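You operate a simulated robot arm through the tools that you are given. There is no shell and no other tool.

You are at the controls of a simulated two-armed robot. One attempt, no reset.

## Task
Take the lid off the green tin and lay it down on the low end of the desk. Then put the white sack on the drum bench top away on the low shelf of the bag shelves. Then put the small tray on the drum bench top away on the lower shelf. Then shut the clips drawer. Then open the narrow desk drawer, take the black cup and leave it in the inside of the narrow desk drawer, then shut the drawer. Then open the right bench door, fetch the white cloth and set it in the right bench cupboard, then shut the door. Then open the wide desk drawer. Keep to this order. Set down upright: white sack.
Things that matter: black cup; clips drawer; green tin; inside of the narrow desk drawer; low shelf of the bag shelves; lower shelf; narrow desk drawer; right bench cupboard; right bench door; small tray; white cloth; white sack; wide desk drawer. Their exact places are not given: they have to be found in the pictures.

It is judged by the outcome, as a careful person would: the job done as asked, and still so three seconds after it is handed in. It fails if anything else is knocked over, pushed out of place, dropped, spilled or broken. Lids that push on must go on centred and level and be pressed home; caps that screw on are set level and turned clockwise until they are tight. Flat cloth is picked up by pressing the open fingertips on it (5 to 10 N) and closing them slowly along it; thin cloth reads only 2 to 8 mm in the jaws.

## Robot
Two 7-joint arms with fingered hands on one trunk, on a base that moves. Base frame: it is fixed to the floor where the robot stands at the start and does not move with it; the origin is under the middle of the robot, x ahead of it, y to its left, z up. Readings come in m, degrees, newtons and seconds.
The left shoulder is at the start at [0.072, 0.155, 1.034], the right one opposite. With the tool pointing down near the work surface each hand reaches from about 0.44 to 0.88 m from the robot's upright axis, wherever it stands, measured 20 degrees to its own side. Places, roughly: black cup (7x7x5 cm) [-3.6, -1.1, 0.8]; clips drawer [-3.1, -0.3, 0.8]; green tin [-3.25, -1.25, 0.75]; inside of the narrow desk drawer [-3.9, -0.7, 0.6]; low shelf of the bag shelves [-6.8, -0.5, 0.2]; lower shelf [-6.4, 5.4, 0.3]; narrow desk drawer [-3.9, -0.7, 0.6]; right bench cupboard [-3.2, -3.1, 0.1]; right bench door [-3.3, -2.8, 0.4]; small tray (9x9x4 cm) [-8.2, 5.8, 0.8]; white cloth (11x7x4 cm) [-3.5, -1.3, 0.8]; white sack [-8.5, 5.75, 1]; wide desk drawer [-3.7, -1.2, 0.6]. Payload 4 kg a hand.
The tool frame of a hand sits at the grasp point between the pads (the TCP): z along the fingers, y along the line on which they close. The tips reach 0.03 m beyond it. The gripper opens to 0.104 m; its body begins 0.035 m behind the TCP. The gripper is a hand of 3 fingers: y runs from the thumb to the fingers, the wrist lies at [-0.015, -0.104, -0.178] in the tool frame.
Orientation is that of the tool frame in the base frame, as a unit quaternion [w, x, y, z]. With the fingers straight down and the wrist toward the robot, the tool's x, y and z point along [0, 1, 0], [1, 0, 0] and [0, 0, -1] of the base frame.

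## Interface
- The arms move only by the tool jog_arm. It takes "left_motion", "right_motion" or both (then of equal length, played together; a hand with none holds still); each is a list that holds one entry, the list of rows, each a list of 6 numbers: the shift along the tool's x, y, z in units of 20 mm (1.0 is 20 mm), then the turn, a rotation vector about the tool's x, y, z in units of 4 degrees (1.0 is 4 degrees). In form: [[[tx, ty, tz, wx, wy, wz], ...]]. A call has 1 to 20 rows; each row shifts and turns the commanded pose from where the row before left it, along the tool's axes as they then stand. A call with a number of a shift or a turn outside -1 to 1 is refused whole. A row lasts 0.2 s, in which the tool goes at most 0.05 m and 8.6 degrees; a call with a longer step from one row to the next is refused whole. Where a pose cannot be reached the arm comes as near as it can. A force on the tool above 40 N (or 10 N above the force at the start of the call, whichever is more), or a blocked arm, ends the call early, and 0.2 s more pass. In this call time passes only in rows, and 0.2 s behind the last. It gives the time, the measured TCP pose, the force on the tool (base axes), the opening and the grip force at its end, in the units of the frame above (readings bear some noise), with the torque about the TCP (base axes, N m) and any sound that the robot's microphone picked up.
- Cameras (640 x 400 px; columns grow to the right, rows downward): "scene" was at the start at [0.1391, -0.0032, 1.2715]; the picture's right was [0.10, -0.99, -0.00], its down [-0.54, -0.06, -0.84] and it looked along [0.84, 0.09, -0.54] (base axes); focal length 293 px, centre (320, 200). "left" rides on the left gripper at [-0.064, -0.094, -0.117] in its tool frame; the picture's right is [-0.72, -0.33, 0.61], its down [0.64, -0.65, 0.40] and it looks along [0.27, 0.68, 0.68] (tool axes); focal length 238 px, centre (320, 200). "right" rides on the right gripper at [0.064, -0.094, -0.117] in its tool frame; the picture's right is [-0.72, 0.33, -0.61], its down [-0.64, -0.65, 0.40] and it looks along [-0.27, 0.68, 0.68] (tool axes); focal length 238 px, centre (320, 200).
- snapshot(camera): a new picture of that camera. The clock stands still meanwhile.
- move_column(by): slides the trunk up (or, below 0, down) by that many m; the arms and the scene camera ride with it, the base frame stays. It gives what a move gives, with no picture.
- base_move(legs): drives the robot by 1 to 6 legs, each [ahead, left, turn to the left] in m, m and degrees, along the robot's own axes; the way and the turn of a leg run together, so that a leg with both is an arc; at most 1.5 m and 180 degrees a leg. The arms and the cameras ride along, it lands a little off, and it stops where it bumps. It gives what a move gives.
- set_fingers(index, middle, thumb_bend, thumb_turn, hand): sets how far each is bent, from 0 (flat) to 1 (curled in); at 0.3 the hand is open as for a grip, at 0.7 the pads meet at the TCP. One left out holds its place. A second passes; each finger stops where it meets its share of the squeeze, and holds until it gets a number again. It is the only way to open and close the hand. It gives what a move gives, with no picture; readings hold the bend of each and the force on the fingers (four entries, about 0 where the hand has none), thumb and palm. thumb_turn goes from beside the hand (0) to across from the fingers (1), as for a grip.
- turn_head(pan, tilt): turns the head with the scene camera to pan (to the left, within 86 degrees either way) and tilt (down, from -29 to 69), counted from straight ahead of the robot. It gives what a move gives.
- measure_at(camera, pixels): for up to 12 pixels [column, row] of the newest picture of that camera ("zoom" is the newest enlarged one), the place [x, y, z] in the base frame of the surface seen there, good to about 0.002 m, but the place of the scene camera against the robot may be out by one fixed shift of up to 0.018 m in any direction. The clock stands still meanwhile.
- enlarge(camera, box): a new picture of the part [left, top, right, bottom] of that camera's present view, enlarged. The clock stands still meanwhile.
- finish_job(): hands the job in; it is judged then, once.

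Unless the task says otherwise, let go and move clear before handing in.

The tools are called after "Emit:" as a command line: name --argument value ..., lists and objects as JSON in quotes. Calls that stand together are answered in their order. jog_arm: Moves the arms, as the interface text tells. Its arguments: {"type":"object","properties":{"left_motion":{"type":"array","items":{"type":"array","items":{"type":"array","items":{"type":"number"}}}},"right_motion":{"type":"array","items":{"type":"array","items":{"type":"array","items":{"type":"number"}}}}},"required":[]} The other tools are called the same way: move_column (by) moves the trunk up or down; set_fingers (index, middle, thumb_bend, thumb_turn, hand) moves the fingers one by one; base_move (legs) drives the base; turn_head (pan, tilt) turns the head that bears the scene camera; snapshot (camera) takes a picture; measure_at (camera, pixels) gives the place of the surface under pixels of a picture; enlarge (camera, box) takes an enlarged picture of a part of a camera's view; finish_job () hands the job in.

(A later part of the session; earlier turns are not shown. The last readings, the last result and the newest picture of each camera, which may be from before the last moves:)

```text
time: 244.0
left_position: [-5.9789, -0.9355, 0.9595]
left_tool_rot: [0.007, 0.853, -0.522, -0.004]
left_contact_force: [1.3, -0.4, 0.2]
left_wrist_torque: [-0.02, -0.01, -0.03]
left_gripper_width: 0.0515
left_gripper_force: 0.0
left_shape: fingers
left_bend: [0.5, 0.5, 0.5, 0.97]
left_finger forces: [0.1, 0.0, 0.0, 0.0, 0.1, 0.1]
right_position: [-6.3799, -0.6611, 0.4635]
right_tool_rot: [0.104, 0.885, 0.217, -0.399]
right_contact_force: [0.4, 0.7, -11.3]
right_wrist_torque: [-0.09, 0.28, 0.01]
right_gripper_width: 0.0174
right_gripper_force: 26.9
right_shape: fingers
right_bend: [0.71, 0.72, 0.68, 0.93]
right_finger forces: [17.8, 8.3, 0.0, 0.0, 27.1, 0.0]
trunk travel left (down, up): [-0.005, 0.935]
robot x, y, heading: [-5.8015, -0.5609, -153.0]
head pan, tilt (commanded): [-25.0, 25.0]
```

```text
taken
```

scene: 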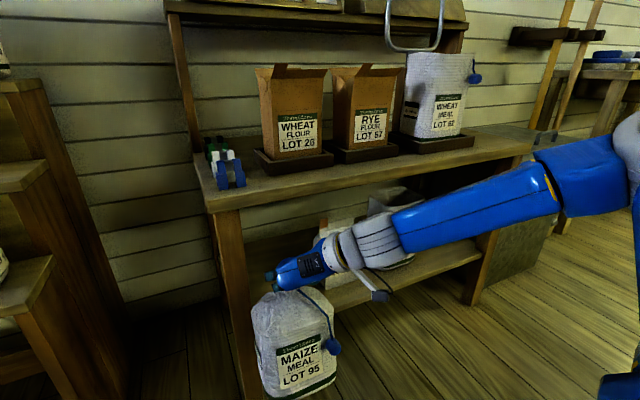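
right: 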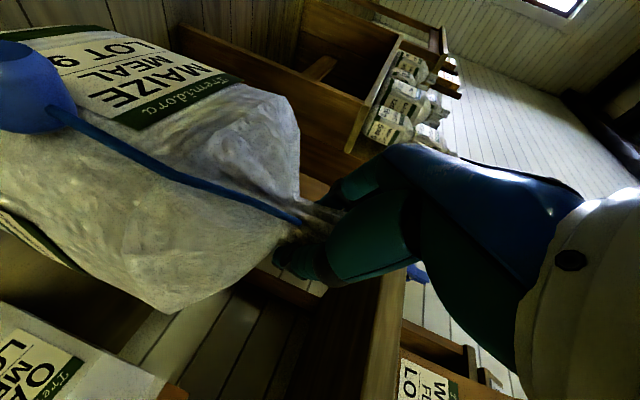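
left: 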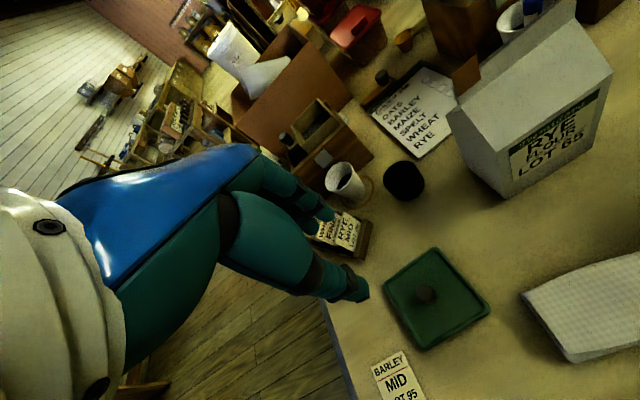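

Now z 0.4635 is reachable. The sack has drifted ~5 cm left, and I need the board's underside height; I'll enlarge to measure the board edge, sack and hand.

Emit:
enlarge --camera "scene" --box '[200, 150, 440, 400]'

Emit:
measure_at --camera "scene" --pixels '[[212, 213], [300, 195], [330, 188], [330, 186], [360, 181], [360, 184], [365, 230], [345, 238], [325, 245], [400, 215], [258, 330], [333, 330]]'

```text
1.60 times, centred on (320, 275) of scene
```

zoom: 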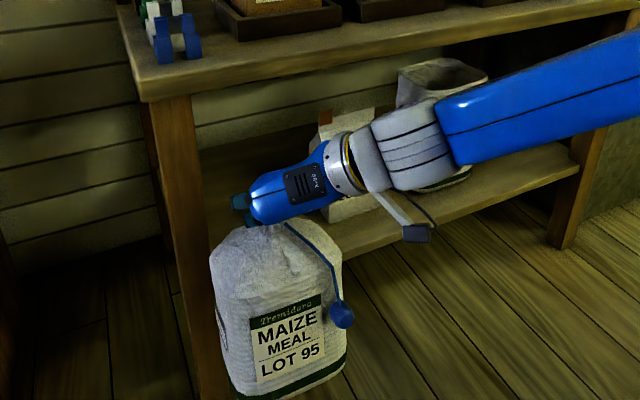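

```text
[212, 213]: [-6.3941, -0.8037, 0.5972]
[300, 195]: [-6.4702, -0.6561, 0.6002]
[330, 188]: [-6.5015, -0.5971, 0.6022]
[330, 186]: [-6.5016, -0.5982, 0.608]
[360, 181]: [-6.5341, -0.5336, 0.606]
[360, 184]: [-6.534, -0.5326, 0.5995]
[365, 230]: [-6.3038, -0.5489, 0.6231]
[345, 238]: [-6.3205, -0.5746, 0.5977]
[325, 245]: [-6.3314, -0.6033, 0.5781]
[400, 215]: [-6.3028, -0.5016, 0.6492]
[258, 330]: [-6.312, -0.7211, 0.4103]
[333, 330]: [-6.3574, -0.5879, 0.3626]
```

Board underside is z≈0.594 at its front (lateral 2.11). I'll measure the sack's near face at several heights to see its tilt and its bottom height.

Emit:
turn_head --pan -25 --tilt 40

Emit:
snapshot --camera "scene"

```text
time: 244.7
left_position: [-5.979, -0.9352, 0.9586]
left_tool_rot: [0.007, 0.853, -0.522, -0.004]
left_contact_force: [0.4, 0.5, 0.4]
left_wrist_torque: [0.03, 0.02, 0.01]
left_gripper_width: 0.0513
left_gripper_force: 0.0
left_shape: fingers
left_bend: [0.5, 0.5, 0.5, 0.97]
left_finger forces: [0.1, 0.0, 0.0, 0.0, 0.0, 0.0]
right_position: [-6.3805, -0.6611, 0.4636]
right_tool_rot: [0.105, 0.884, 0.217, -0.4]
right_contact_force: [-0.1, -0.4, -10.6]
right_wrist_torque: [-0.08, 0.22, 0.02]
right_gripper_width: 0.0175
right_gripper_force: 26.3
right_shape: fingers
right_bend: [0.71, 0.72, 0.68, 0.93]
right_finger forces: [17.7, 8.1, 0.1, 0.0, 27.0, 0.0]
trunk travel left (down, up): [-0.005, 0.935]
robot x, y, heading: [-5.8003, -0.5608, -152.9]
head pan, tilt (commanded): [-25.0, 40.0]
```

```text
taken
```

scene: 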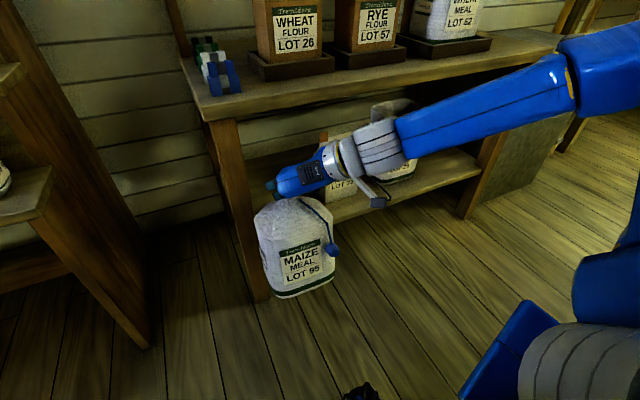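

Emit:
enlarge --camera "scene" --box '[240, 130, 400, 310]'

Emit:
measure_at --camera "scene" --pixels '[[300, 240], [300, 260], [300, 280], [302, 290], [275, 296], [330, 283], [265, 230], [270, 280], [325, 245], [330, 270], [288, 205], [340, 392]]'

```text
2.22 times, centred on (320, 220) of scene
```

zoom: 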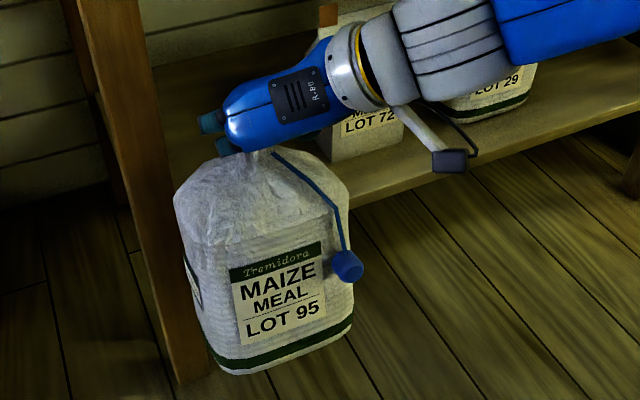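

```text
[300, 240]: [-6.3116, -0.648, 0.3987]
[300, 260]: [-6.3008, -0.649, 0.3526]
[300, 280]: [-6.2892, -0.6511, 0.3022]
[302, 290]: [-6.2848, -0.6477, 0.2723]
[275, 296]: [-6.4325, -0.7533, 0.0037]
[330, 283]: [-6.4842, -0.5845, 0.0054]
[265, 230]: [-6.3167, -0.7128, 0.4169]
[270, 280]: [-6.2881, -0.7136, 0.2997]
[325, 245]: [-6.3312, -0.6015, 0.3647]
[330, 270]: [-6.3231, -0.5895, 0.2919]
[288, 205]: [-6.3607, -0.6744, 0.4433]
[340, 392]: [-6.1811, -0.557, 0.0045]
```

The sack is tilted ~11° (bottom toward me) and sits ~7 cm left of the bay centre. I'll shift right 6.7 cm, up 1 cm, extend a bit, then try pitching the hand back to straighten it.

Emit:
jog_arm --right_motion '[[[-0.3, -0.67, -0.26, 0, 0, 0], [-0.1, -0.67, -0.07, 0, 0, 0], [0, -0.67, 0, 0, 0, 0], [0, -0.67, 0, 0, 0, 0], [0, -0.67, 0, 0, 0, 0], [-0.5, 0, 0.57, 0, 0, 0], [-0.5, 0, 0.57, 0, 0, 0], [-0.5, 0, 0.57, 0, 0, 0]]]'

Emit:
snapshot --camera "scene"

```text
time: 246.5
left_position: [-5.9793, -0.9361, 0.959]
left_tool_rot: [0.006, 0.853, -0.522, -0.003]
left_contact_force: [-0.4, 0.1, 0.5]
left_wrist_torque: [-0.01, 0.01, 0.01]
left_gripper_width: 0.0516
left_gripper_force: 0.0
left_shape: fingers
left_bend: [0.5, 0.5, 0.5, 0.97]
left_finger forces: [0.0, 0.0, 0.1, 0.0, 0.0, 0.0]
right_position: [-6.4536, -0.6208, 0.4725]
right_tool_rot: [0.105, 0.885, 0.216, -0.4]
right_contact_force: [0.5, -0.4, -11.9]
right_wrist_torque: [-0.07, 0.25, 0.02]
right_gripper_width: 0.0173
right_gripper_force: 26.3
right_shape: fingers
right_bend: [0.71, 0.72, 0.68, 0.94]
right_finger forces: [17.7, 8.4, 0.1, 0.1, 26.9, 0.0]
trunk travel left (down, up): [-0.005, 0.935]
robot x, y, heading: [-5.8042, -0.5594, -152.9]
head pan, tilt (commanded): [-25.0, 40.0]
```

```text
taken
```

scene: 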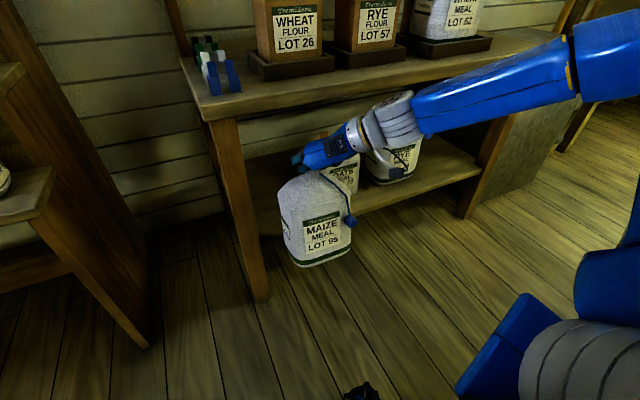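

Now centred at e2 2.06. I'll pitch the hand back 16° to bring the sack upright and see whether the arm reaches.

Emit:
jog_arm --right_motion '[[[0, 0, 0, 0, -1, 0], [0, 0, 0, 0, -1, 0], [0, 0, 0, 0, -1, 0]]]'

Emit:
snapshot --camera "scene"

Emit:
measure_at --camera "scene" --pixels '[[322, 210], [322, 230], [322, 245], [322, 255], [345, 235], [290, 235]]'

```text
time: 247.3
left_position: [-5.9801, -0.9357, 0.9595]
left_tool_rot: [0.007, 0.853, -0.522, -0.003]
left_contact_force: [0.0, 1.2, 0.2]
left_wrist_torque: [0.0, -0.03, 0.02]
left_gripper_width: 0.0516
left_gripper_force: 0.1
left_shape: fingers
left_bend: [0.5, 0.5, 0.5, 0.97]
left_finger forces: [0.0, 0.0, 0.0, 0.0, 0.1, 0.1]
right_position: [-6.4524, -0.6215, 0.4726]
right_tool_rot: [0.126, 0.839, 0.203, -0.489]
right_contact_force: [0.5, 0.7, -10.8]
right_wrist_torque: [0.11, -0.01, 0.0]
right_gripper_width: 0.0165
right_gripper_force: 20.9
right_shape: fingers
right_bend: [0.71, 0.72, 0.68, 0.94]
right_finger forces: [12.8, 8.6, 0.0, 0.0, 20.5, 0.0]
trunk travel left (down, up): [-0.005, 0.935]
robot x, y, heading: [-5.8052, -0.563, -152.9]
head pan, tilt (commanded): [-25.0, 40.0]
```

```text
taken
```

scene: 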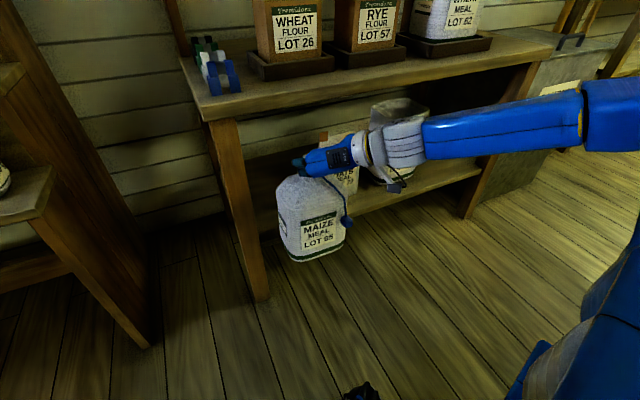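

```text
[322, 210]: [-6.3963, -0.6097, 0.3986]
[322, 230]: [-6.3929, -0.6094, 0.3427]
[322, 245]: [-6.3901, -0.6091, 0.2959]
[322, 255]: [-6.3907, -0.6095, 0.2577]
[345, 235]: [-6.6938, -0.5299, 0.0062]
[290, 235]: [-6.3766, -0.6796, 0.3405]
```

The hand is at ~29° pitch without hitting limits and the sack face is vertical within 2°. I'll zoom to find the sack bottom height before entering.

Emit:
enlarge --camera "scene" --box '[260, 160, 380, 280]'

Emit:
measure_at --camera "zoom" --pixels '[[250, 320], [250, 330], [250, 336], [250, 340], [210, 335], [300, 310], [310, 240], [390, 150], [200, 300], [180, 200], [420, 300], [170, 250]]'

```text
3.33 times, centred on (320, 220) of scene
```

zoom: 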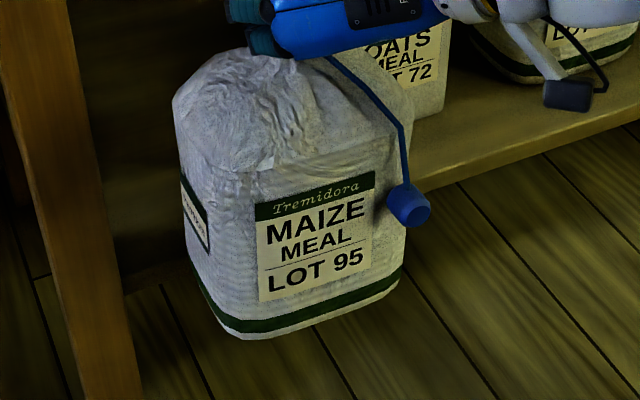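

```text
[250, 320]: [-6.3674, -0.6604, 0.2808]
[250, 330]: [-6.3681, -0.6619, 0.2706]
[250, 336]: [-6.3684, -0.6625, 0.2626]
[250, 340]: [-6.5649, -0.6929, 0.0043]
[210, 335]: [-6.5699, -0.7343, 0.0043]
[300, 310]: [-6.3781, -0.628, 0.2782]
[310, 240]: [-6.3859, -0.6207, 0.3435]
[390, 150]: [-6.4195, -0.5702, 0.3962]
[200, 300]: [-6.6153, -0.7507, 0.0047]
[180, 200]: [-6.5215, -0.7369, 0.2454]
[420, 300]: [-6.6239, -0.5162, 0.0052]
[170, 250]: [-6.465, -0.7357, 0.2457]
```

Sack bottom is ~1.4 cm above the shelf; margins left ~5 cm and right ~3 cm. I'll extend in two stages with a slight left shift.

Emit:
jog_arm --right_motion '[[[-0.5, 0.12, 0.82, 0, 0, 0], [-0.48, 0.12, 0.83, 0, 0, 0], [-0.466, 0.12, 0.827, 0, 0, 0]]]'

Emit:
snapshot --camera "scene"

Emit:
snapshot --camera "right"

```text
time: 248.1
left_position: [-5.9789, -0.9369, 0.9594]
left_tool_rot: [0.007, 0.853, -0.522, -0.004]
left_contact_force: [0.0, 0.5, 0.2]
left_wrist_torque: [-0.01, -0.01, 0.0]
left_gripper_width: 0.0517
left_gripper_force: 0.0
left_shape: fingers
left_bend: [0.5, 0.5, 0.5, 0.97]
left_finger forces: [0.0, 0.0, 0.0, 0.1, 0.0, 0.0]
right_position: [-6.5007, -0.6557, 0.4735]
right_tool_rot: [0.125, 0.839, 0.204, -0.489]
right_contact_force: [2.1, 1.6, -9.7]
right_wrist_torque: [0.19, -0.1, 0.02]
right_gripper_width: 0.0119
right_gripper_force: 18.2
right_shape: fingers
right_bend: [0.71, 0.71, 0.71, 0.95]
right_finger forces: [10.0, 9.4, 0.0, 0.0, 16.7, 0.0]
trunk travel left (down, up): [-0.005, 0.935]
robot x, y, heading: [-5.8032, -0.5613, -152.9]
head pan, tilt (commanded): [-25.0, 40.0]
```

```text
taken
```

scene: 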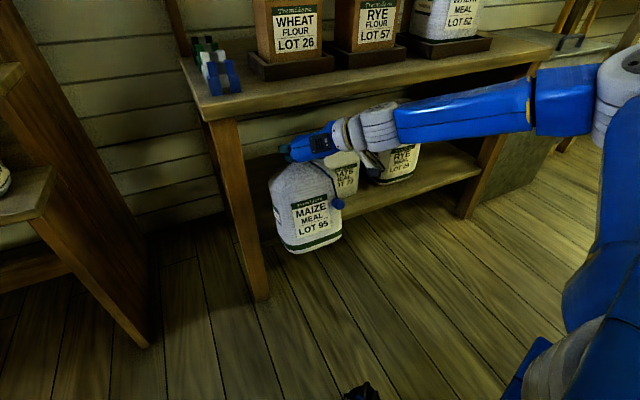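

```text
taken
```

right: 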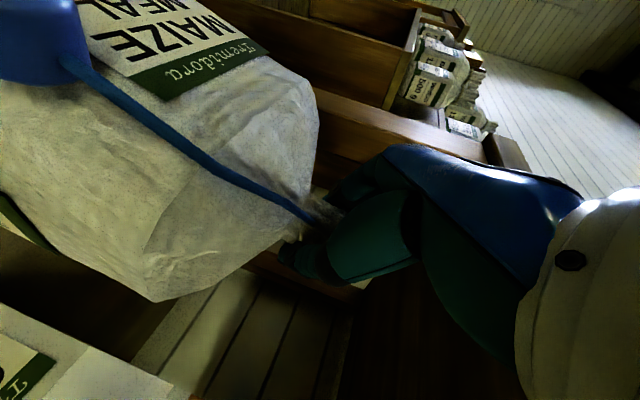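

Horizontal contact force (2.6 N) and a slight tilt suggest the sack's far bottom edge touches the shelf front. I'll raise 2.5 cm and check.

Emit:
jog_arm --right_motion '[[[-0.55, 0, -0.31, 0, 0, 0], [-0.55, 0, -0.31, 0, 0, 0]]]'

Emit:
snapshot --camera "scene"

Emit:
enlarge --camera "scene" --box '[250, 120, 380, 260]'

```text
time: 248.7
left_position: [-5.9786, -0.9377, 0.9585]
left_tool_rot: [0.007, 0.853, -0.521, -0.004]
left_contact_force: [0.4, 0.4, 0.9]
left_wrist_torque: [0.01, -0.03, 0.01]
left_gripper_width: 0.0514
left_gripper_force: 0.0
left_shape: fingers
left_bend: [0.5, 0.5, 0.5, 0.97]
left_finger forces: [0.0, 0.0, 0.0, 0.0, 0.0, 0.0]
right_position: [-6.5007, -0.6561, 0.499]
right_tool_rot: [0.126, 0.839, 0.204, -0.489]
right_contact_force: [1.1, 0.1, -11.5]
right_wrist_torque: [0.04, -0.05, -0.02]
right_gripper_width: 0.0099
right_gripper_force: 18.3
right_shape: fingers
right_bend: [0.71, 0.72, 0.72, 0.95]
right_finger forces: [13.2, 7.8, 0.0, 0.0, 16.3, 0.0]
trunk travel left (down, up): [-0.005, 0.935]
robot x, y, heading: [-5.8018, -0.5578, -152.8]
head pan, tilt (commanded): [-25.0, 40.0]
```

```text
taken
```

scene: 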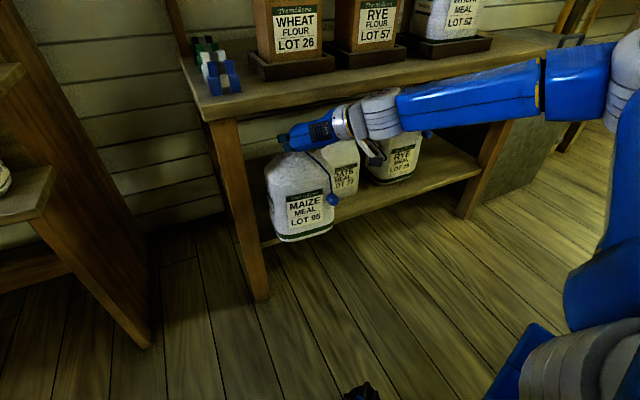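

```text
2.86 times, centred on (315, 190) of scene
```

zoom: 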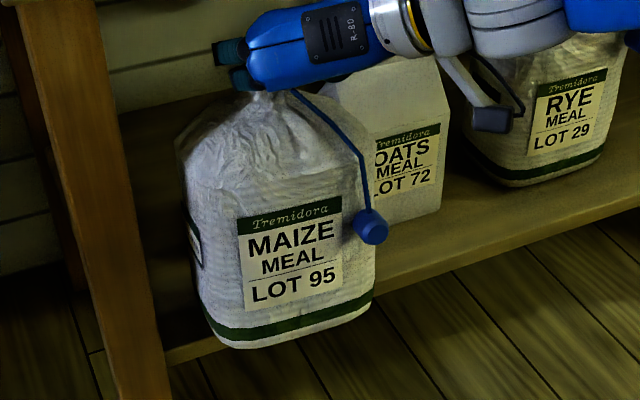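

I'll measure the sack's bottom relative to the shelf in this view.

Emit:
measure_at --camera "zoom" --pixels '[[260, 335], [260, 342], [260, 346], [340, 318], [350, 310], [290, 220], [290, 290], [180, 352], [450, 240], [330, 110], [230, 330], [200, 250]]'

```text
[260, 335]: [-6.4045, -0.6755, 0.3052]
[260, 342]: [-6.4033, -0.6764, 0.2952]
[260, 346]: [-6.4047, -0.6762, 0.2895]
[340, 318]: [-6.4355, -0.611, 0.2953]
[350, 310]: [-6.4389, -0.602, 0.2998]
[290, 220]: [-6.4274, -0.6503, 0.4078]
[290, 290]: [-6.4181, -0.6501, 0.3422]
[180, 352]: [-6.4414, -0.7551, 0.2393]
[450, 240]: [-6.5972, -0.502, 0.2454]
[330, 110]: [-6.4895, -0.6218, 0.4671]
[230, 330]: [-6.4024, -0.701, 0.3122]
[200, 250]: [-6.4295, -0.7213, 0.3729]
```

The sack's bottom clears the shelf by ~4 cm; tilt ~8°. I'll lower 1.2 cm and extend ~8 cm so its near edge is over the shelf.

Emit:
jog_arm --right_motion '[[[0.52, 0, 0.29, 0, 0, 0], [-0.48, 0, 0.85, 0, 0, 0], [-0.48, 0, 0.85, 0, 0, 0], [-0.48, 0, 0.85, 0, 0, 0], [-0.48, 0, 0.85, 0, 0, 0]]]'

Emit:
snapshot --camera "scene"

Emit:
enlarge --camera "scene" --box '[250, 120, 380, 260]'

```text
time: 249.9
left_position: [-5.966, -0.9267, 0.9632]
left_tool_rot: [0.015, 0.852, -0.523, -0.007]
left_contact_force: [-0.1, -0.3, -0.3]
left_wrist_torque: [0.0, 0.02, -0.01]
left_gripper_width: 0.0513
left_gripper_force: 0.1
left_shape: fingers
left_bend: [0.5, 0.5, 0.5, 0.97]
left_finger forces: [0.0, 0.0, 0.0, 0.1, 0.1, 0.0]
right_position: [-6.5488, -0.6849, 0.4844]
right_tool_rot: [0.128, 0.84, 0.211, -0.483]
right_contact_force: [1.5, 0.5, -11.5]
right_wrist_torque: [0.04, 0.05, 0.01]
right_gripper_width: 0.0097
right_gripper_force: 19.7
right_shape: fingers
right_bend: [0.71, 0.72, 0.72, 0.95]
right_finger forces: [14.0, 7.0, 0.0, 0.0, 17.9, 0.0]
trunk travel left (down, up): [-0.005, 0.935]
robot x, y, heading: [-5.7984, -0.5575, -153.1]
head pan, tilt (commanded): [-25.0, 40.0]
```

```text
taken
```

scene: 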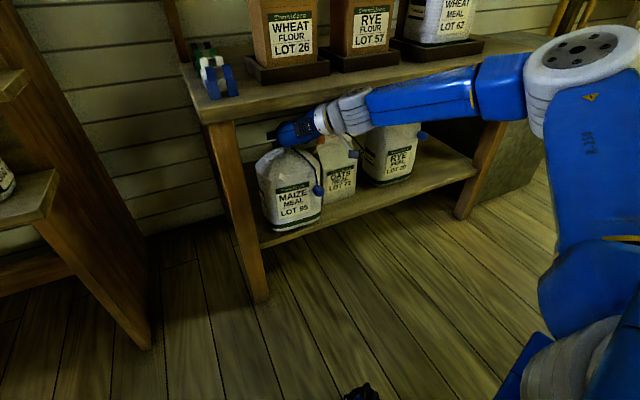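

```text
2.86 times, centred on (315, 190) of scene
```

zoom: 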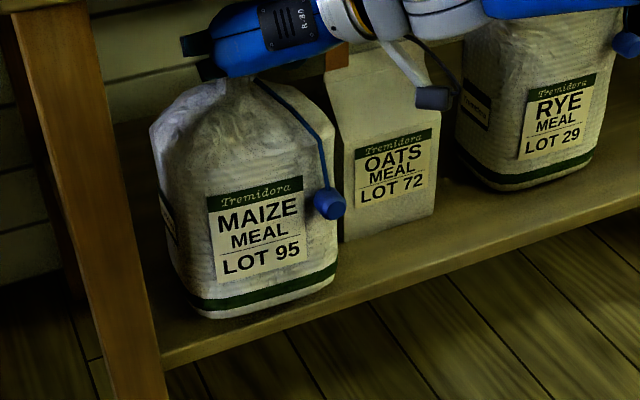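

The sack is now over the shelf; the robot shifted a few mm (the forearm may be touching the board), so I'll go no further in. I'll lower the sack now in small steps.

Emit:
jog_arm --right_motion '[[[0.3, 0, 0.17, 0, 0, 0], [0.3, 0, 0.17, 0, 0, 0], [0.3, 0, 0.17, 0, 0, 0]]]'

Emit:
enlarge --camera "scene" --box '[250, 120, 380, 260]'

```text
time: 250.7
left_position: [-5.9815, -0.9346, 0.9579]
left_tool_rot: [0.007, 0.855, -0.519, -0.001]
left_contact_force: [-2.0, -0.5, -0.8]
left_wrist_torque: [0.03, -0.16, 0.01]
left_gripper_width: 0.0522
left_gripper_force: 0.0
left_shape: fingers
left_bend: [0.5, 0.5, 0.5, 0.97]
left_finger forces: [0.0, 0.0, 0.0, 0.0, 0.0, 0.1]
right_position: [-6.5696, -0.6973, 0.4663]
right_tool_rot: [0.13, 0.838, 0.205, -0.488]
right_contact_force: [-2.9, -5.0, 17.9]
right_wrist_torque: [0.58, -0.82, 0.11]
right_gripper_width: 0.004
right_gripper_force: 13.7
right_shape: fingers
right_bend: [0.71, 0.73, 0.74, 0.97]
right_finger forces: [12.5, 2.4, 0.0, 0.0, 11.8, 0.0]
trunk travel left (down, up): [-0.005, 0.935]
robot x, y, heading: [-5.8046, -0.5613, -152.6]
head pan, tilt (commanded): [-25.0, 40.0]
```

```text
2.86 times, centred on (315, 190) of scene
```

zoom: 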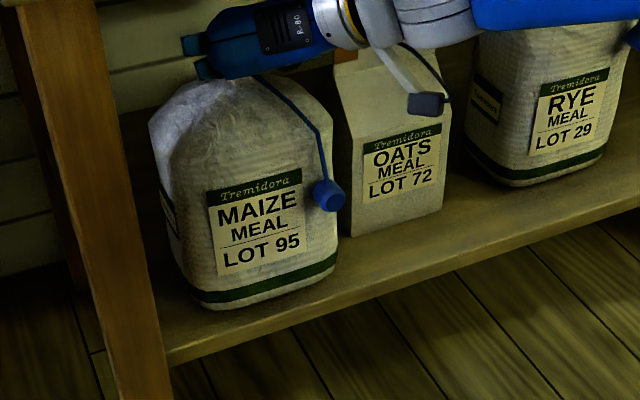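

The sack rests on the shelf (17.9 N upward). I'll measure its face tilt before releasing.

Emit:
measure_at --camera "zoom" --pixels '[[260, 190], [260, 230], [260, 270], [260, 298], [215, 300], [320, 270], [170, 180], [200, 250], [345, 240], [310, 200], [170, 345], [240, 110]]'

```text
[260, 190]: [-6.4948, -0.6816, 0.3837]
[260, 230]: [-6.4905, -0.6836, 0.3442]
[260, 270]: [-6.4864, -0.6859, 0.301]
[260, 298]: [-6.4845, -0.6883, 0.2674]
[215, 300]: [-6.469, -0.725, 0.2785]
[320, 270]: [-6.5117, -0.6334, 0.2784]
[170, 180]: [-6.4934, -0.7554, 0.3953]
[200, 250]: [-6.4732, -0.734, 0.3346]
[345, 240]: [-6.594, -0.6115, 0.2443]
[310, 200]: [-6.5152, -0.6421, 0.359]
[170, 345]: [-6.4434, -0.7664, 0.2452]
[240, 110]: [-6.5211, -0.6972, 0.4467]
```

It stands upright (~3°), fully on the shelf. I'll relax the push slightly, then open the fingers.

Emit:
jog_arm --right_motion '[[[-0.22, 0, -0.12, 0, 0, 0]]]'

Emit:
set_fingers --hand "right" --index 0.5 --middle 0.5 --thumb_bend 0.5

Emit:
set_fingers --hand "right" --index 0.35 --middle 0.35 --thumb_bend 0.35

Emit:
snapshot --camera "scene"

Emit:
snapshot --camera "right"

```text
time: 251.1
left_position: [-5.9833, -0.9397, 0.9566]
left_tool_rot: [0.006, 0.854, -0.52, -0.002]
left_contact_force: [0.2, 1.3, 0.0]
left_wrist_torque: [0.01, -0.02, -0.05]
left_gripper_width: 0.0518
left_gripper_force: 0.0
left_shape: fingers
left_bend: [0.5, 0.5, 0.5, 0.97]
left_finger forces: [0.0, 0.1, 0.0, 0.0, 0.0, 0.1]
right_position: [-6.5715, -0.6971, 0.4634]
right_tool_rot: [0.127, 0.84, 0.208, -0.485]
right_contact_force: [6.9, -2.1, -11.6]
right_wrist_torque: [-0.73, 0.75, -0.17]
right_gripper_width: 0.0001
right_gripper_force: 12.7
right_shape: fingers
right_bend: [0.71, 0.73, 0.75, 0.98]
right_finger forces: [13.1, 0.6, 0.1, 0.0, 11.5, 0.0]
trunk travel left (down, up): [-0.005, 0.935]
robot x, y, heading: [-5.8106, -0.5617, -153.0]
head pan, tilt (commanded): [-25.0, 40.0]
```

```text
time: 252.1
left_position: [-5.9821, -0.9364, 0.9582]
left_tool_rot: [0.006, 0.853, -0.522, -0.002]
left_contact_force: [0.3, 0.0, 0.1]
left_wrist_torque: [0.02, -0.02, -0.01]
left_gripper_width: 0.0519
left_gripper_force: 0.0
left_shape: fingers
left_bend: [0.5, 0.5, 0.5, 0.97]
left_finger forces: [0.1, 0.0, 0.0, 0.0, 0.1, 0.0]
right_position: [-6.5699, -0.6923, 0.4661]
right_tool_rot: [0.125, 0.84, 0.206, -0.486]
right_contact_force: [0.4, -2.9, -1.1]
right_wrist_torque: [0.03, 0.02, -0.07]
right_gripper_width: 0.053
right_gripper_force: 1.3
right_shape: fingers
right_bend: [0.49, 0.5, 0.5, 0.97]
right_finger forces: [2.3, 0.1, 0.0, 0.1, 0.0, 0.0]
trunk travel left (down, up): [-0.005, 0.935]
robot x, y, heading: [-5.804, -0.5583, -152.9]
head pan, tilt (commanded): [-25.0, 40.0]
```

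```text
time: 253.1
left_position: [-5.9818, -0.9365, 0.958]
left_tool_rot: [0.005, 0.853, -0.521, -0.003]
left_contact_force: [-0.9, -0.4, 0.9]
left_wrist_torque: [0.0, -0.02, -0.01]
left_gripper_width: 0.052
left_gripper_force: 0.1
left_shape: fingers
left_bend: [0.5, 0.5, 0.5, 0.97]
left_finger forces: [0.0, 0.0, 0.1, 0.1, 0.1, 0.1]
right_position: [-6.57, -0.6918, 0.466]
right_tool_rot: [0.125, 0.84, 0.206, -0.486]
right_contact_force: [1.1, -1.9, -0.8]
right_wrist_torque: [0.02, 0.06, -0.12]
right_gripper_width: 0.0912
right_gripper_force: 1.5
right_shape: fingers
right_bend: [0.34, 0.35, 0.35, 0.97]
right_finger forces: [2.5, 0.0, 0.1, 0.1, 0.0, 0.1]
trunk travel left (down, up): [-0.005, 0.935]
robot x, y, heading: [-5.8062, -0.5608, -153.1]
head pan, tilt (commanded): [-25.0, 40.0]
```

```text
taken
```

scene: 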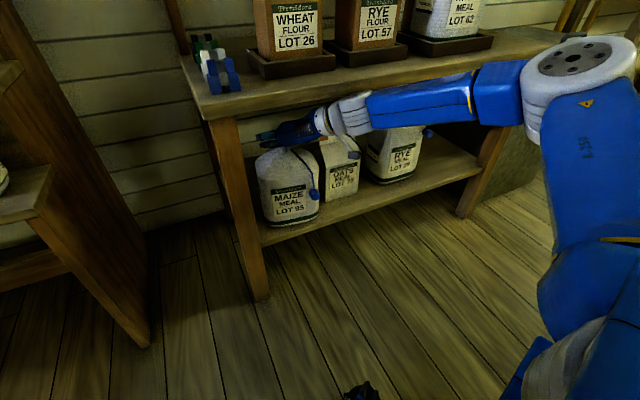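

```text
taken
```

right: 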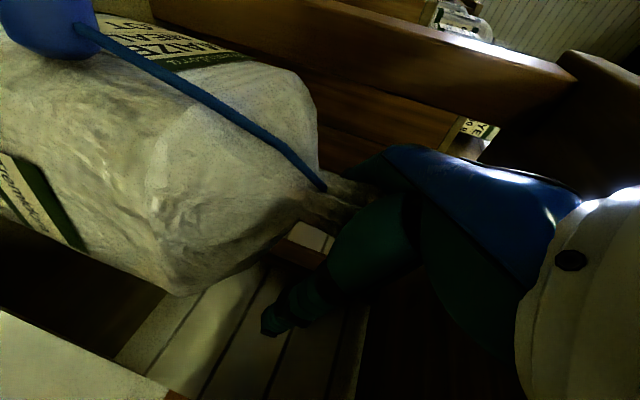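

The sack stands on the shelf; the index finger still touches the neck lightly (2.5 N). I'll open wider and withdraw straight back.

Emit:
set_fingers --hand "right" --index 0.15 --middle 0.15 --thumb_bend 0.25

Emit:
jog_arm --right_motion '[[[0.245, 0.1, -0.435, 0, 0, 0], [0.245, 0.1, -0.435, 0, 0, 0], [0.245, 0, -0.435, 0, 0, 0], [0.245, 0, -0.435, 0, 0, 0]]]'

Emit:
enlarge --camera "scene" --box '[250, 120, 380, 260]'

Emit:
snapshot --camera "right"

```text
time: 254.1
left_position: [-5.9807, -0.9367, 0.9588]
left_tool_rot: [0.006, 0.853, -0.522, -0.002]
left_contact_force: [0.3, 0.3, 0.0]
left_wrist_torque: [0.01, -0.01, 0.0]
left_gripper_width: 0.0518
left_gripper_force: 0.1
left_shape: fingers
left_bend: [0.5, 0.5, 0.5, 0.97]
left_finger forces: [0.1, 0.0, 0.0, 0.0, 0.0, 0.0]
right_position: [-6.5695, -0.6909, 0.4673]
right_tool_rot: [0.126, 0.84, 0.205, -0.486]
right_contact_force: [-0.6, -0.5, -0.3]
right_wrist_torque: [-0.03, 0.01, -0.05]
right_gripper_width: 0.1284
right_gripper_force: 0.1
right_shape: fingers
right_bend: [0.15, 0.15, 0.25, 0.97]
right_finger forces: [0.0, 0.0, 0.1, 0.1, 0.0, 0.1]
trunk travel left (down, up): [-0.005, 0.935]
robot x, y, heading: [-5.8038, -0.5593, -153.1]
head pan, tilt (commanded): [-25.0, 40.0]
```

```text
time: 255.1
left_position: [-5.9774, -0.9357, 0.96]
left_tool_rot: [0.008, 0.853, -0.522, -0.004]
left_contact_force: [0.5, 0.2, 0.5]
left_wrist_torque: [0.01, 0.01, 0.03]
left_gripper_width: 0.0518
left_gripper_force: 0.0
left_shape: fingers
left_bend: [0.5, 0.5, 0.5, 0.97]
left_finger forces: [0.0, 0.0, 0.0, 0.0, 0.0, 0.1]
right_position: [-6.5328, -0.6781, 0.4739]
right_tool_rot: [0.126, 0.838, 0.204, -0.491]
right_contact_force: [-0.1, -0.2, -0.1]
right_wrist_torque: [0.02, 0.03, 0.03]
right_gripper_width: 0.1281
right_gripper_force: 0.0
right_shape: fingers
right_bend: [0.15, 0.15, 0.25, 0.97]
right_finger forces: [0.1, 0.0, 0.1, 0.0, 0.0, 0.1]
trunk travel left (down, up): [-0.005, 0.935]
robot x, y, heading: [-5.8059, -0.5603, -153.0]
head pan, tilt (commanded): [-25.0, 40.0]
```

```text
2.86 times, centred on (315, 190) of scene
```

zoom: 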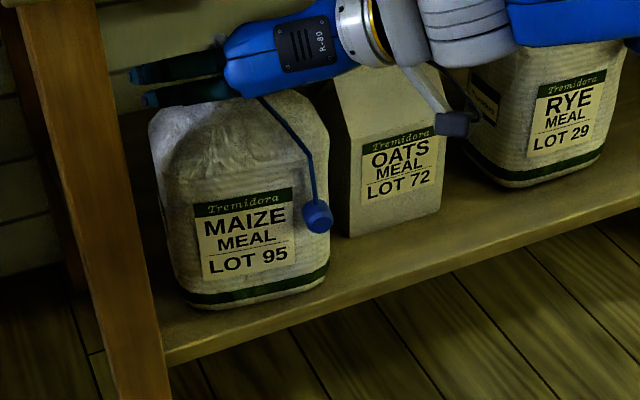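

```text
taken
```

right: 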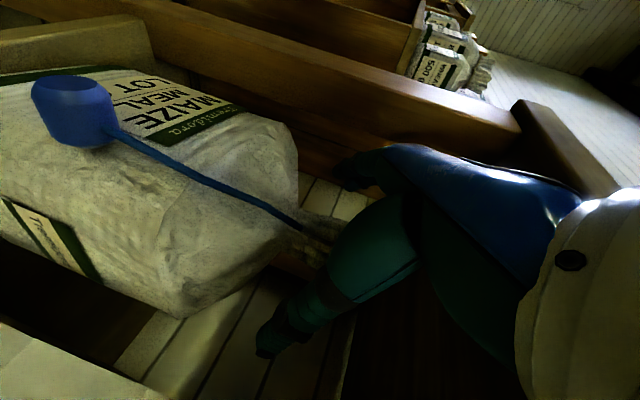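

The sack stays upright. I'll continue withdrawing 10 cm straight back.

Emit:
jog_arm --right_motion '[[[0.49, 0, -0.85, 0, 0, 0], [0.49, 0, -0.85, 0, 0, 0], [0.49, 0, -0.85, 0, 0, 0], [0.49, 0, -0.85, 0, 0, 0], [0.49, 0, -0.85, 0, 0, 0], [0.3, 0, -0.9, 0, 0, 0]]]'

Emit:
snapshot --camera "scene"

Emit:
enlarge --camera "scene" --box '[250, 120, 380, 260]'

```text
time: 256.5
left_position: [-5.9768, -0.9354, 0.96]
left_tool_rot: [0.007, 0.853, -0.522, -0.005]
left_contact_force: [0.5, 0.0, -0.3]
left_wrist_torque: [-0.01, 0.02, -0.02]
left_gripper_width: 0.0517
left_gripper_force: 0.0
left_shape: fingers
left_bend: [0.5, 0.5, 0.5, 0.97]
left_finger forces: [0.0, 0.1, 0.1, 0.0, 0.1, 0.1]
right_position: [-6.4292, -0.623, 0.4765]
right_tool_rot: [0.126, 0.838, 0.204, -0.49]
right_contact_force: [0.1, 0.4, -0.7]
right_wrist_torque: [-0.04, -0.03, 0.01]
right_gripper_width: 0.1279
right_gripper_force: 0.1
right_shape: fingers
right_bend: [0.15, 0.15, 0.25, 0.97]
right_finger forces: [0.1, 0.2, 0.1, 0.0, 0.0, 0.1]
trunk travel left (down, up): [-0.005, 0.935]
robot x, y, heading: [-5.8054, -0.5632, -153.0]
head pan, tilt (commanded): [-25.0, 40.0]
```

```text
taken
```

scene: 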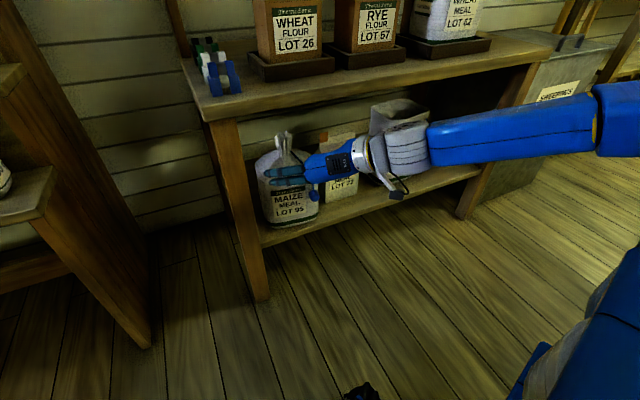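

```text
2.86 times, centred on (315, 190) of scene
```

zoom: 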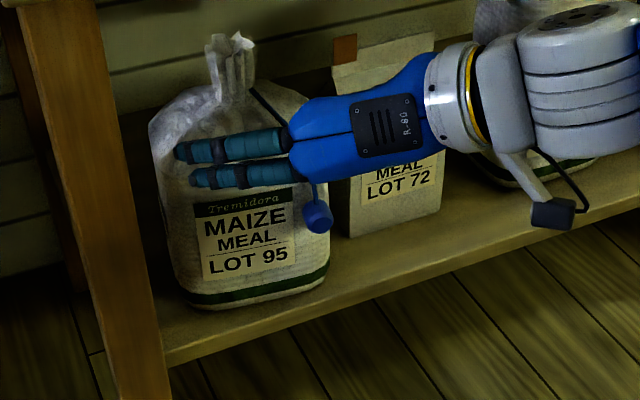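

The hand is clear and the sack stands upright. I'll measure its base against the shelf edge and its tilt.

Emit:
measure_at --camera "zoom" --pixels '[[240, 210], [240, 260], [240, 296], [190, 300], [300, 280], [250, 315], [250, 325], [250, 332], [230, 50], [230, 100], [170, 130], [310, 130]]'

```text
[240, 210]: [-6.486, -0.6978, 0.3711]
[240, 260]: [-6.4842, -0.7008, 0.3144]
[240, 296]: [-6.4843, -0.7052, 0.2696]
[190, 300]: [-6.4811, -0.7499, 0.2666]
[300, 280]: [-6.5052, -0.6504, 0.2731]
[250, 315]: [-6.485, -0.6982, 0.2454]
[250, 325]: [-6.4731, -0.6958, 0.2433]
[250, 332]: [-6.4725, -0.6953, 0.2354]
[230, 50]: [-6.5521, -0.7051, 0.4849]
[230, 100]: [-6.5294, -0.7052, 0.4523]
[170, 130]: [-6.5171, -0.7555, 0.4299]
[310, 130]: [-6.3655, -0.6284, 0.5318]
```

The sack's face is vertical and its base is fully on the shelf. Now I'll retract the right hand clear of the board and back out of the corridor.

Emit:
jog_arm --right_motion '[[[0.2, 0, -1, 0, 0, 0], [0.2, 0, -1, 0, 0, 0], [0.2, 0, -1, 0, 0, 0], [0, 0, -1, 0, 0, 0], [0, 0, -1, 0, 0, 0]]]'

Emit:
snapshot --camera "scene"

```text
time: 257.7
left_position: [-5.9782, -0.9363, 0.9602]
left_tool_rot: [0.007, 0.853, -0.522, -0.004]
left_contact_force: [0.1, 0.1, 0.0]
left_wrist_torque: [-0.01, 0.02, -0.03]
left_gripper_width: 0.0519
left_gripper_force: 0.0
left_shape: fingers
left_bend: [0.5, 0.5, 0.5, 0.97]
left_finger forces: [0.0, 0.0, 0.1, 0.0, 0.0, 0.1]
right_position: [-6.3561, -0.5887, 0.5028]
right_tool_rot: [0.126, 0.838, 0.203, -0.49]
right_contact_force: [-0.9, 0.0, 0.4]
right_wrist_torque: [0.0, -0.01, 0.0]
right_gripper_width: 0.128
right_gripper_force: 0.1
right_shape: fingers
right_bend: [0.15, 0.15, 0.25, 0.97]
right_finger forces: [0.0, 0.1, 0.0, 0.0, 0.1, 0.0]
right hand out of reach, approached as far as the arm can: row 5
trunk travel left (down, up): [-0.005, 0.935]
robot x, y, heading: [-5.8018, -0.5589, -152.8]
head pan, tilt (commanded): [-25.0, 40.0]
```

```text
taken
```

scene: 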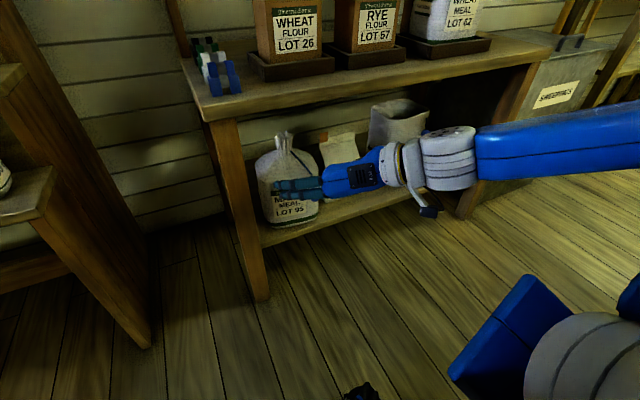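

The hand is clear of the board. I'll raise the trunk, turn right along the corridor and go back toward the drum bench, then look for the lower shelf.

Emit:
move_column --by 0.4

Emit:
move_column --by 0.3

Emit:
base_move --legs '[[0.05, 0, 0], [0, 0, -90], [1.4, 0, 0], [1.4, 0, 0], [1.4, -0.1, 0]]'

Emit:
turn_head --pan -45 --tilt 25

Emit:
snapshot --camera "scene"

```text
time: 261.6
left_position: [-5.9782, -0.937, 1.359]
left_tool_rot: [0.008, 0.853, -0.521, -0.004]
left_contact_force: [-0.4, 0.3, -0.6]
left_wrist_torque: [0.01, 0.01, 0.0]
left_gripper_width: 0.0517
left_gripper_force: 0.0
left_shape: fingers
left_bend: [0.5, 0.5, 0.5, 0.97]
left_finger forces: [0.0, 0.0, 0.1, 0.0, 0.1, 0.1]
right_position: [-6.3561, -0.5894, 0.9036]
right_tool_rot: [0.126, 0.838, 0.204, -0.491]
right_contact_force: [0.3, 0.3, -0.1]
right_wrist_torque: [0.01, -0.02, -0.02]
right_gripper_width: 0.1282
right_gripper_force: 0.3
right_shape: fingers
right_bend: [0.15, 0.15, 0.25, 0.97]
right_finger forces: [0.0, 0.0, 0.1, 0.1, 0.0, 0.0]
trunk travel left (down, up): [-0.405, 0.535]
robot x, y, heading: [-5.8007, -0.5585, -152.9]
head pan, tilt (commanded): [-25.0, 40.0]
```

```text
time: 264.6
left_position: [-5.9792, -0.9361, 1.6594]
left_tool_rot: [0.007, 0.853, -0.522, -0.005]
left_contact_force: [-0.3, 0.0, -0.7]
left_wrist_torque: [-0.01, 0.02, 0.02]
left_gripper_width: 0.0517
left_gripper_force: 0.1
left_shape: fingers
left_bend: [0.5, 0.5, 0.5, 0.97]
left_finger forces: [0.0, 0.1, 0.0, 0.0, 0.1, 0.0]
right_position: [-6.3571, -0.5893, 1.2041]
right_tool_rot: [0.127, 0.838, 0.204, -0.491]
right_contact_force: [-0.1, 0.2, -0.1]
right_wrist_torque: [-0.03, 0.0, -0.02]
right_gripper_width: 0.1281
right_gripper_force: 0.0
right_shape: fingers
right_bend: [0.15, 0.15, 0.25, 0.97]
right_finger forces: [0.1, 0.0, 0.0, 0.0, 0.1, 0.1]
trunk travel left (down, up): [-0.705, 0.235]
robot x, y, heading: [-5.8053, -0.5594, -153.0]
head pan, tilt (commanded): [-25.0, 40.0]
```

```text
time: 289.1
left_position: [-8.0398, 3.3937, 1.6604]
left_tool_rot: [-0.002, -0.237, 0.972, 0.008]
left_contact_force: [0.2, 0.1, 0.5]
left_wrist_torque: [-0.01, -0.02, 0.01]
left_gripper_width: 0.0519
left_gripper_force: 0.0
left_shape: fingers
left_bend: [0.5, 0.5, 0.5, 0.97]
left_finger forces: [0.0, 0.0, 0.0, 0.0, 0.0, 0.0]
right_position: [-7.6952, 3.7743, 1.2046]
right_tool_rot: [-0.256, 0.737, -0.447, -0.437]
right_contact_force: [-0.6, 0.5, -0.1]
right_wrist_torque: [0.01, -0.02, -0.01]
right_gripper_width: 0.128
right_gripper_force: 0.1
right_shape: fingers
right_bend: [0.15, 0.15, 0.25, 0.97]
right_finger forces: [0.0, 0.1, 0.1, 0.0, 0.0, 0.0]
trunk travel left (down, up): [-0.705, 0.235]
robot x, y, heading: [-7.6619, 3.2244, 117.3]
head pan, tilt (commanded): [-25.0, 40.0]
```

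```text
time: 289.9
left_position: [-8.041, 3.3928, 1.6585]
left_tool_rot: [-0.001, -0.236, 0.972, 0.009]
left_contact_force: [-0.6, 0.3, -0.4]
left_wrist_torque: [0.01, 0.02, -0.04]
left_gripper_width: 0.0518
left_gripper_force: 0.0
left_shape: fingers
left_bend: [0.5, 0.5, 0.5, 0.97]
left_finger forces: [0.0, 0.1, 0.0, 0.0, 0.1, 0.0]
right_position: [-7.6957, 3.7753, 1.2035]
right_tool_rot: [-0.257, 0.737, -0.446, -0.437]
right_contact_force: [-0.2, -0.6, 0.6]
right_wrist_torque: [0.04, -0.02, 0.03]
right_gripper_width: 0.1281
right_gripper_force: 0.0
right_shape: fingers
right_bend: [0.15, 0.15, 0.25, 0.97]
right_finger forces: [0.0, 0.0, 0.1, 0.0, 0.0, 0.1]
trunk travel left (down, up): [-0.705, 0.235]
robot x, y, heading: [-7.6636, 3.2231, 117.4]
head pan, tilt (commanded): [-45.0, 25.0]
```

```text
taken
```

scene: 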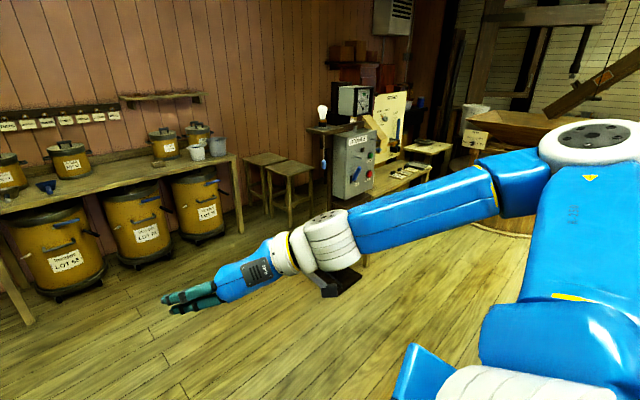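

The drum bench is ahead-left; the place for the lower shelf should be near (400,200), partly hidden by my arm. I'll look with more pan and enlarge.

Emit:
base_move --legs '[[0.7, -0.3, -30]]'

Emit:
turn_head --pan -35 --tilt 25

Emit:
snapshot --camera "scene"

```text
time: 294.2
left_position: [-7.7634, 4.3176, 1.6598]
left_tool_rot: [0.001, 0.021, 1.0, 0.009]
left_contact_force: [-0.2, -0.6, 0.8]
left_wrist_torque: [0.01, -0.04, -0.01]
left_gripper_width: 0.052
left_gripper_force: 0.0
left_shape: fingers
left_bend: [0.5, 0.5, 0.5, 0.97]
left_finger forces: [0.1, 0.1, 0.0, 0.1, 0.1, 0.0]
right_position: [-7.2746, 4.4777, 1.2042]
right_tool_rot: [0.362, -0.598, 0.621, 0.355]
right_contact_force: [-0.8, 1.3, -0.5]
right_wrist_torque: [0.01, -0.03, 0.01]
right_gripper_width: 0.1283
right_gripper_force: 0.1
right_shape: fingers
right_bend: [0.15, 0.15, 0.25, 0.97]
right_finger forces: [0.0, 0.1, 0.0, 0.0, 0.1, 0.1]
trunk travel left (down, up): [-0.705, 0.235]
robot x, y, heading: [-7.5179, 3.9832, 87.6]
head pan, tilt (commanded): [-45.0, 25.0]
```

```text
time: 294.9
left_position: [-7.7619, 4.3185, 1.6595]
left_tool_rot: [0.0, 0.022, 1.0, 0.01]
left_contact_force: [0.4, -0.7, -0.3]
left_wrist_torque: [0.02, -0.01, -0.02]
left_gripper_width: 0.0516
left_gripper_force: 0.1
left_shape: fingers
left_bend: [0.5, 0.5, 0.5, 0.97]
left_finger forces: [0.1, 0.2, 0.1, 0.0, 0.0, 0.0]
right_position: [-7.2733, 4.4776, 1.2046]
right_tool_rot: [0.361, -0.597, 0.621, 0.357]
right_contact_force: [-0.2, -1.2, -0.5]
right_wrist_torque: [0.03, -0.03, 0.02]
right_gripper_width: 0.1281
right_gripper_force: 0.0
right_shape: fingers
right_bend: [0.15, 0.15, 0.25, 0.97]
right_finger forces: [0.0, 0.0, 0.0, 0.1, 0.0, 0.0]
trunk travel left (down, up): [-0.705, 0.235]
robot x, y, heading: [-7.5219, 3.9825, 87.5]
head pan, tilt (commanded): [-35.0, 25.0]
```

```text
taken
```

scene: 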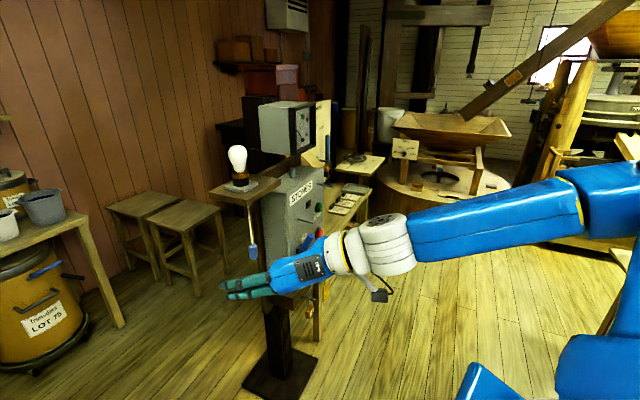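

A control post ("STONES") stands in front of a small desk/shelf at (345,200); the lower shelf is hidden behind it. I'll measure things here and move to view it from the other side.

Emit:
measure_at --camera "scene" --pixels '[[280, 380], [270, 340], [316, 335], [350, 190], [365, 180], [325, 150], [420, 300], [480, 190], [180, 250], [360, 160], [345, 205], [450, 330]]'

Emit:
enlarge --camera "scene" --box '[240, 90, 420, 260]'

```text
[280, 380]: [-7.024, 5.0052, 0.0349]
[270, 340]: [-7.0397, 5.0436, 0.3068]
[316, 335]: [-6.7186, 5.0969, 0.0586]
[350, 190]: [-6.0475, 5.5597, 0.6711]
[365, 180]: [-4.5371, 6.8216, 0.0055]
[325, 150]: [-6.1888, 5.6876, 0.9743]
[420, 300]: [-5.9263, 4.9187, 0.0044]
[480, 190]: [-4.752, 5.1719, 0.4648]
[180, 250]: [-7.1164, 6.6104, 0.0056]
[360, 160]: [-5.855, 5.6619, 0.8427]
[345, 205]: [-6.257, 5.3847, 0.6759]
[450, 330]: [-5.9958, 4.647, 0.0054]
```

```text
2.35 times, centred on (330, 175) of scene
```

zoom: 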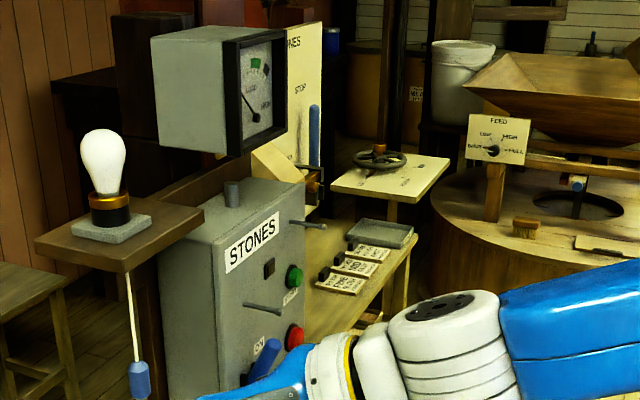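

The lower shelf is likely beneath the desk with cards behind the STONES box (desk top z≈0.675). I'll check the floor to my right before driving around to its front.

Emit:
turn_head --pan -80 --tilt 30

Emit:
snapshot --camera "scene"

Emit:
snapshot --camera "right"

```text
time: 296.0
left_position: [-7.7619, 4.3205, 1.6595]
left_tool_rot: [0.0, 0.021, 1.0, 0.009]
left_contact_force: [0.8, 0.5, 0.5]
left_wrist_torque: [0.02, 0.01, 0.03]
left_gripper_width: 0.0518
left_gripper_force: 0.1
left_shape: fingers
left_bend: [0.5, 0.5, 0.5, 0.97]
left_finger forces: [0.0, 0.0, 0.0, 0.1, 0.0, 0.0]
right_position: [-7.2716, 4.4781, 1.2038]
right_tool_rot: [0.361, -0.597, 0.621, 0.356]
right_contact_force: [0.2, -0.6, 0.2]
right_wrist_torque: [-0.01, -0.03, -0.01]
right_gripper_width: 0.1284
right_gripper_force: 0.1
right_shape: fingers
right_bend: [0.15, 0.15, 0.25, 0.97]
right_finger forces: [0.0, 0.0, 0.1, 0.1, 0.0, 0.1]
trunk travel left (down, up): [-0.705, 0.235]
robot x, y, heading: [-7.5197, 3.9861, 87.4]
head pan, tilt (commanded): [-80.0, 30.0]
```

```text
taken
```

scene: 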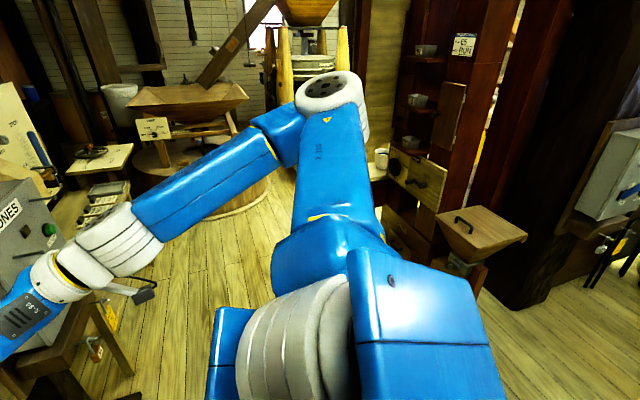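

```text
taken
```

right: 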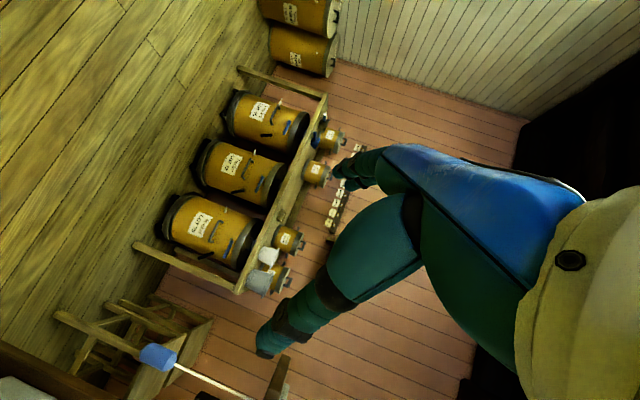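

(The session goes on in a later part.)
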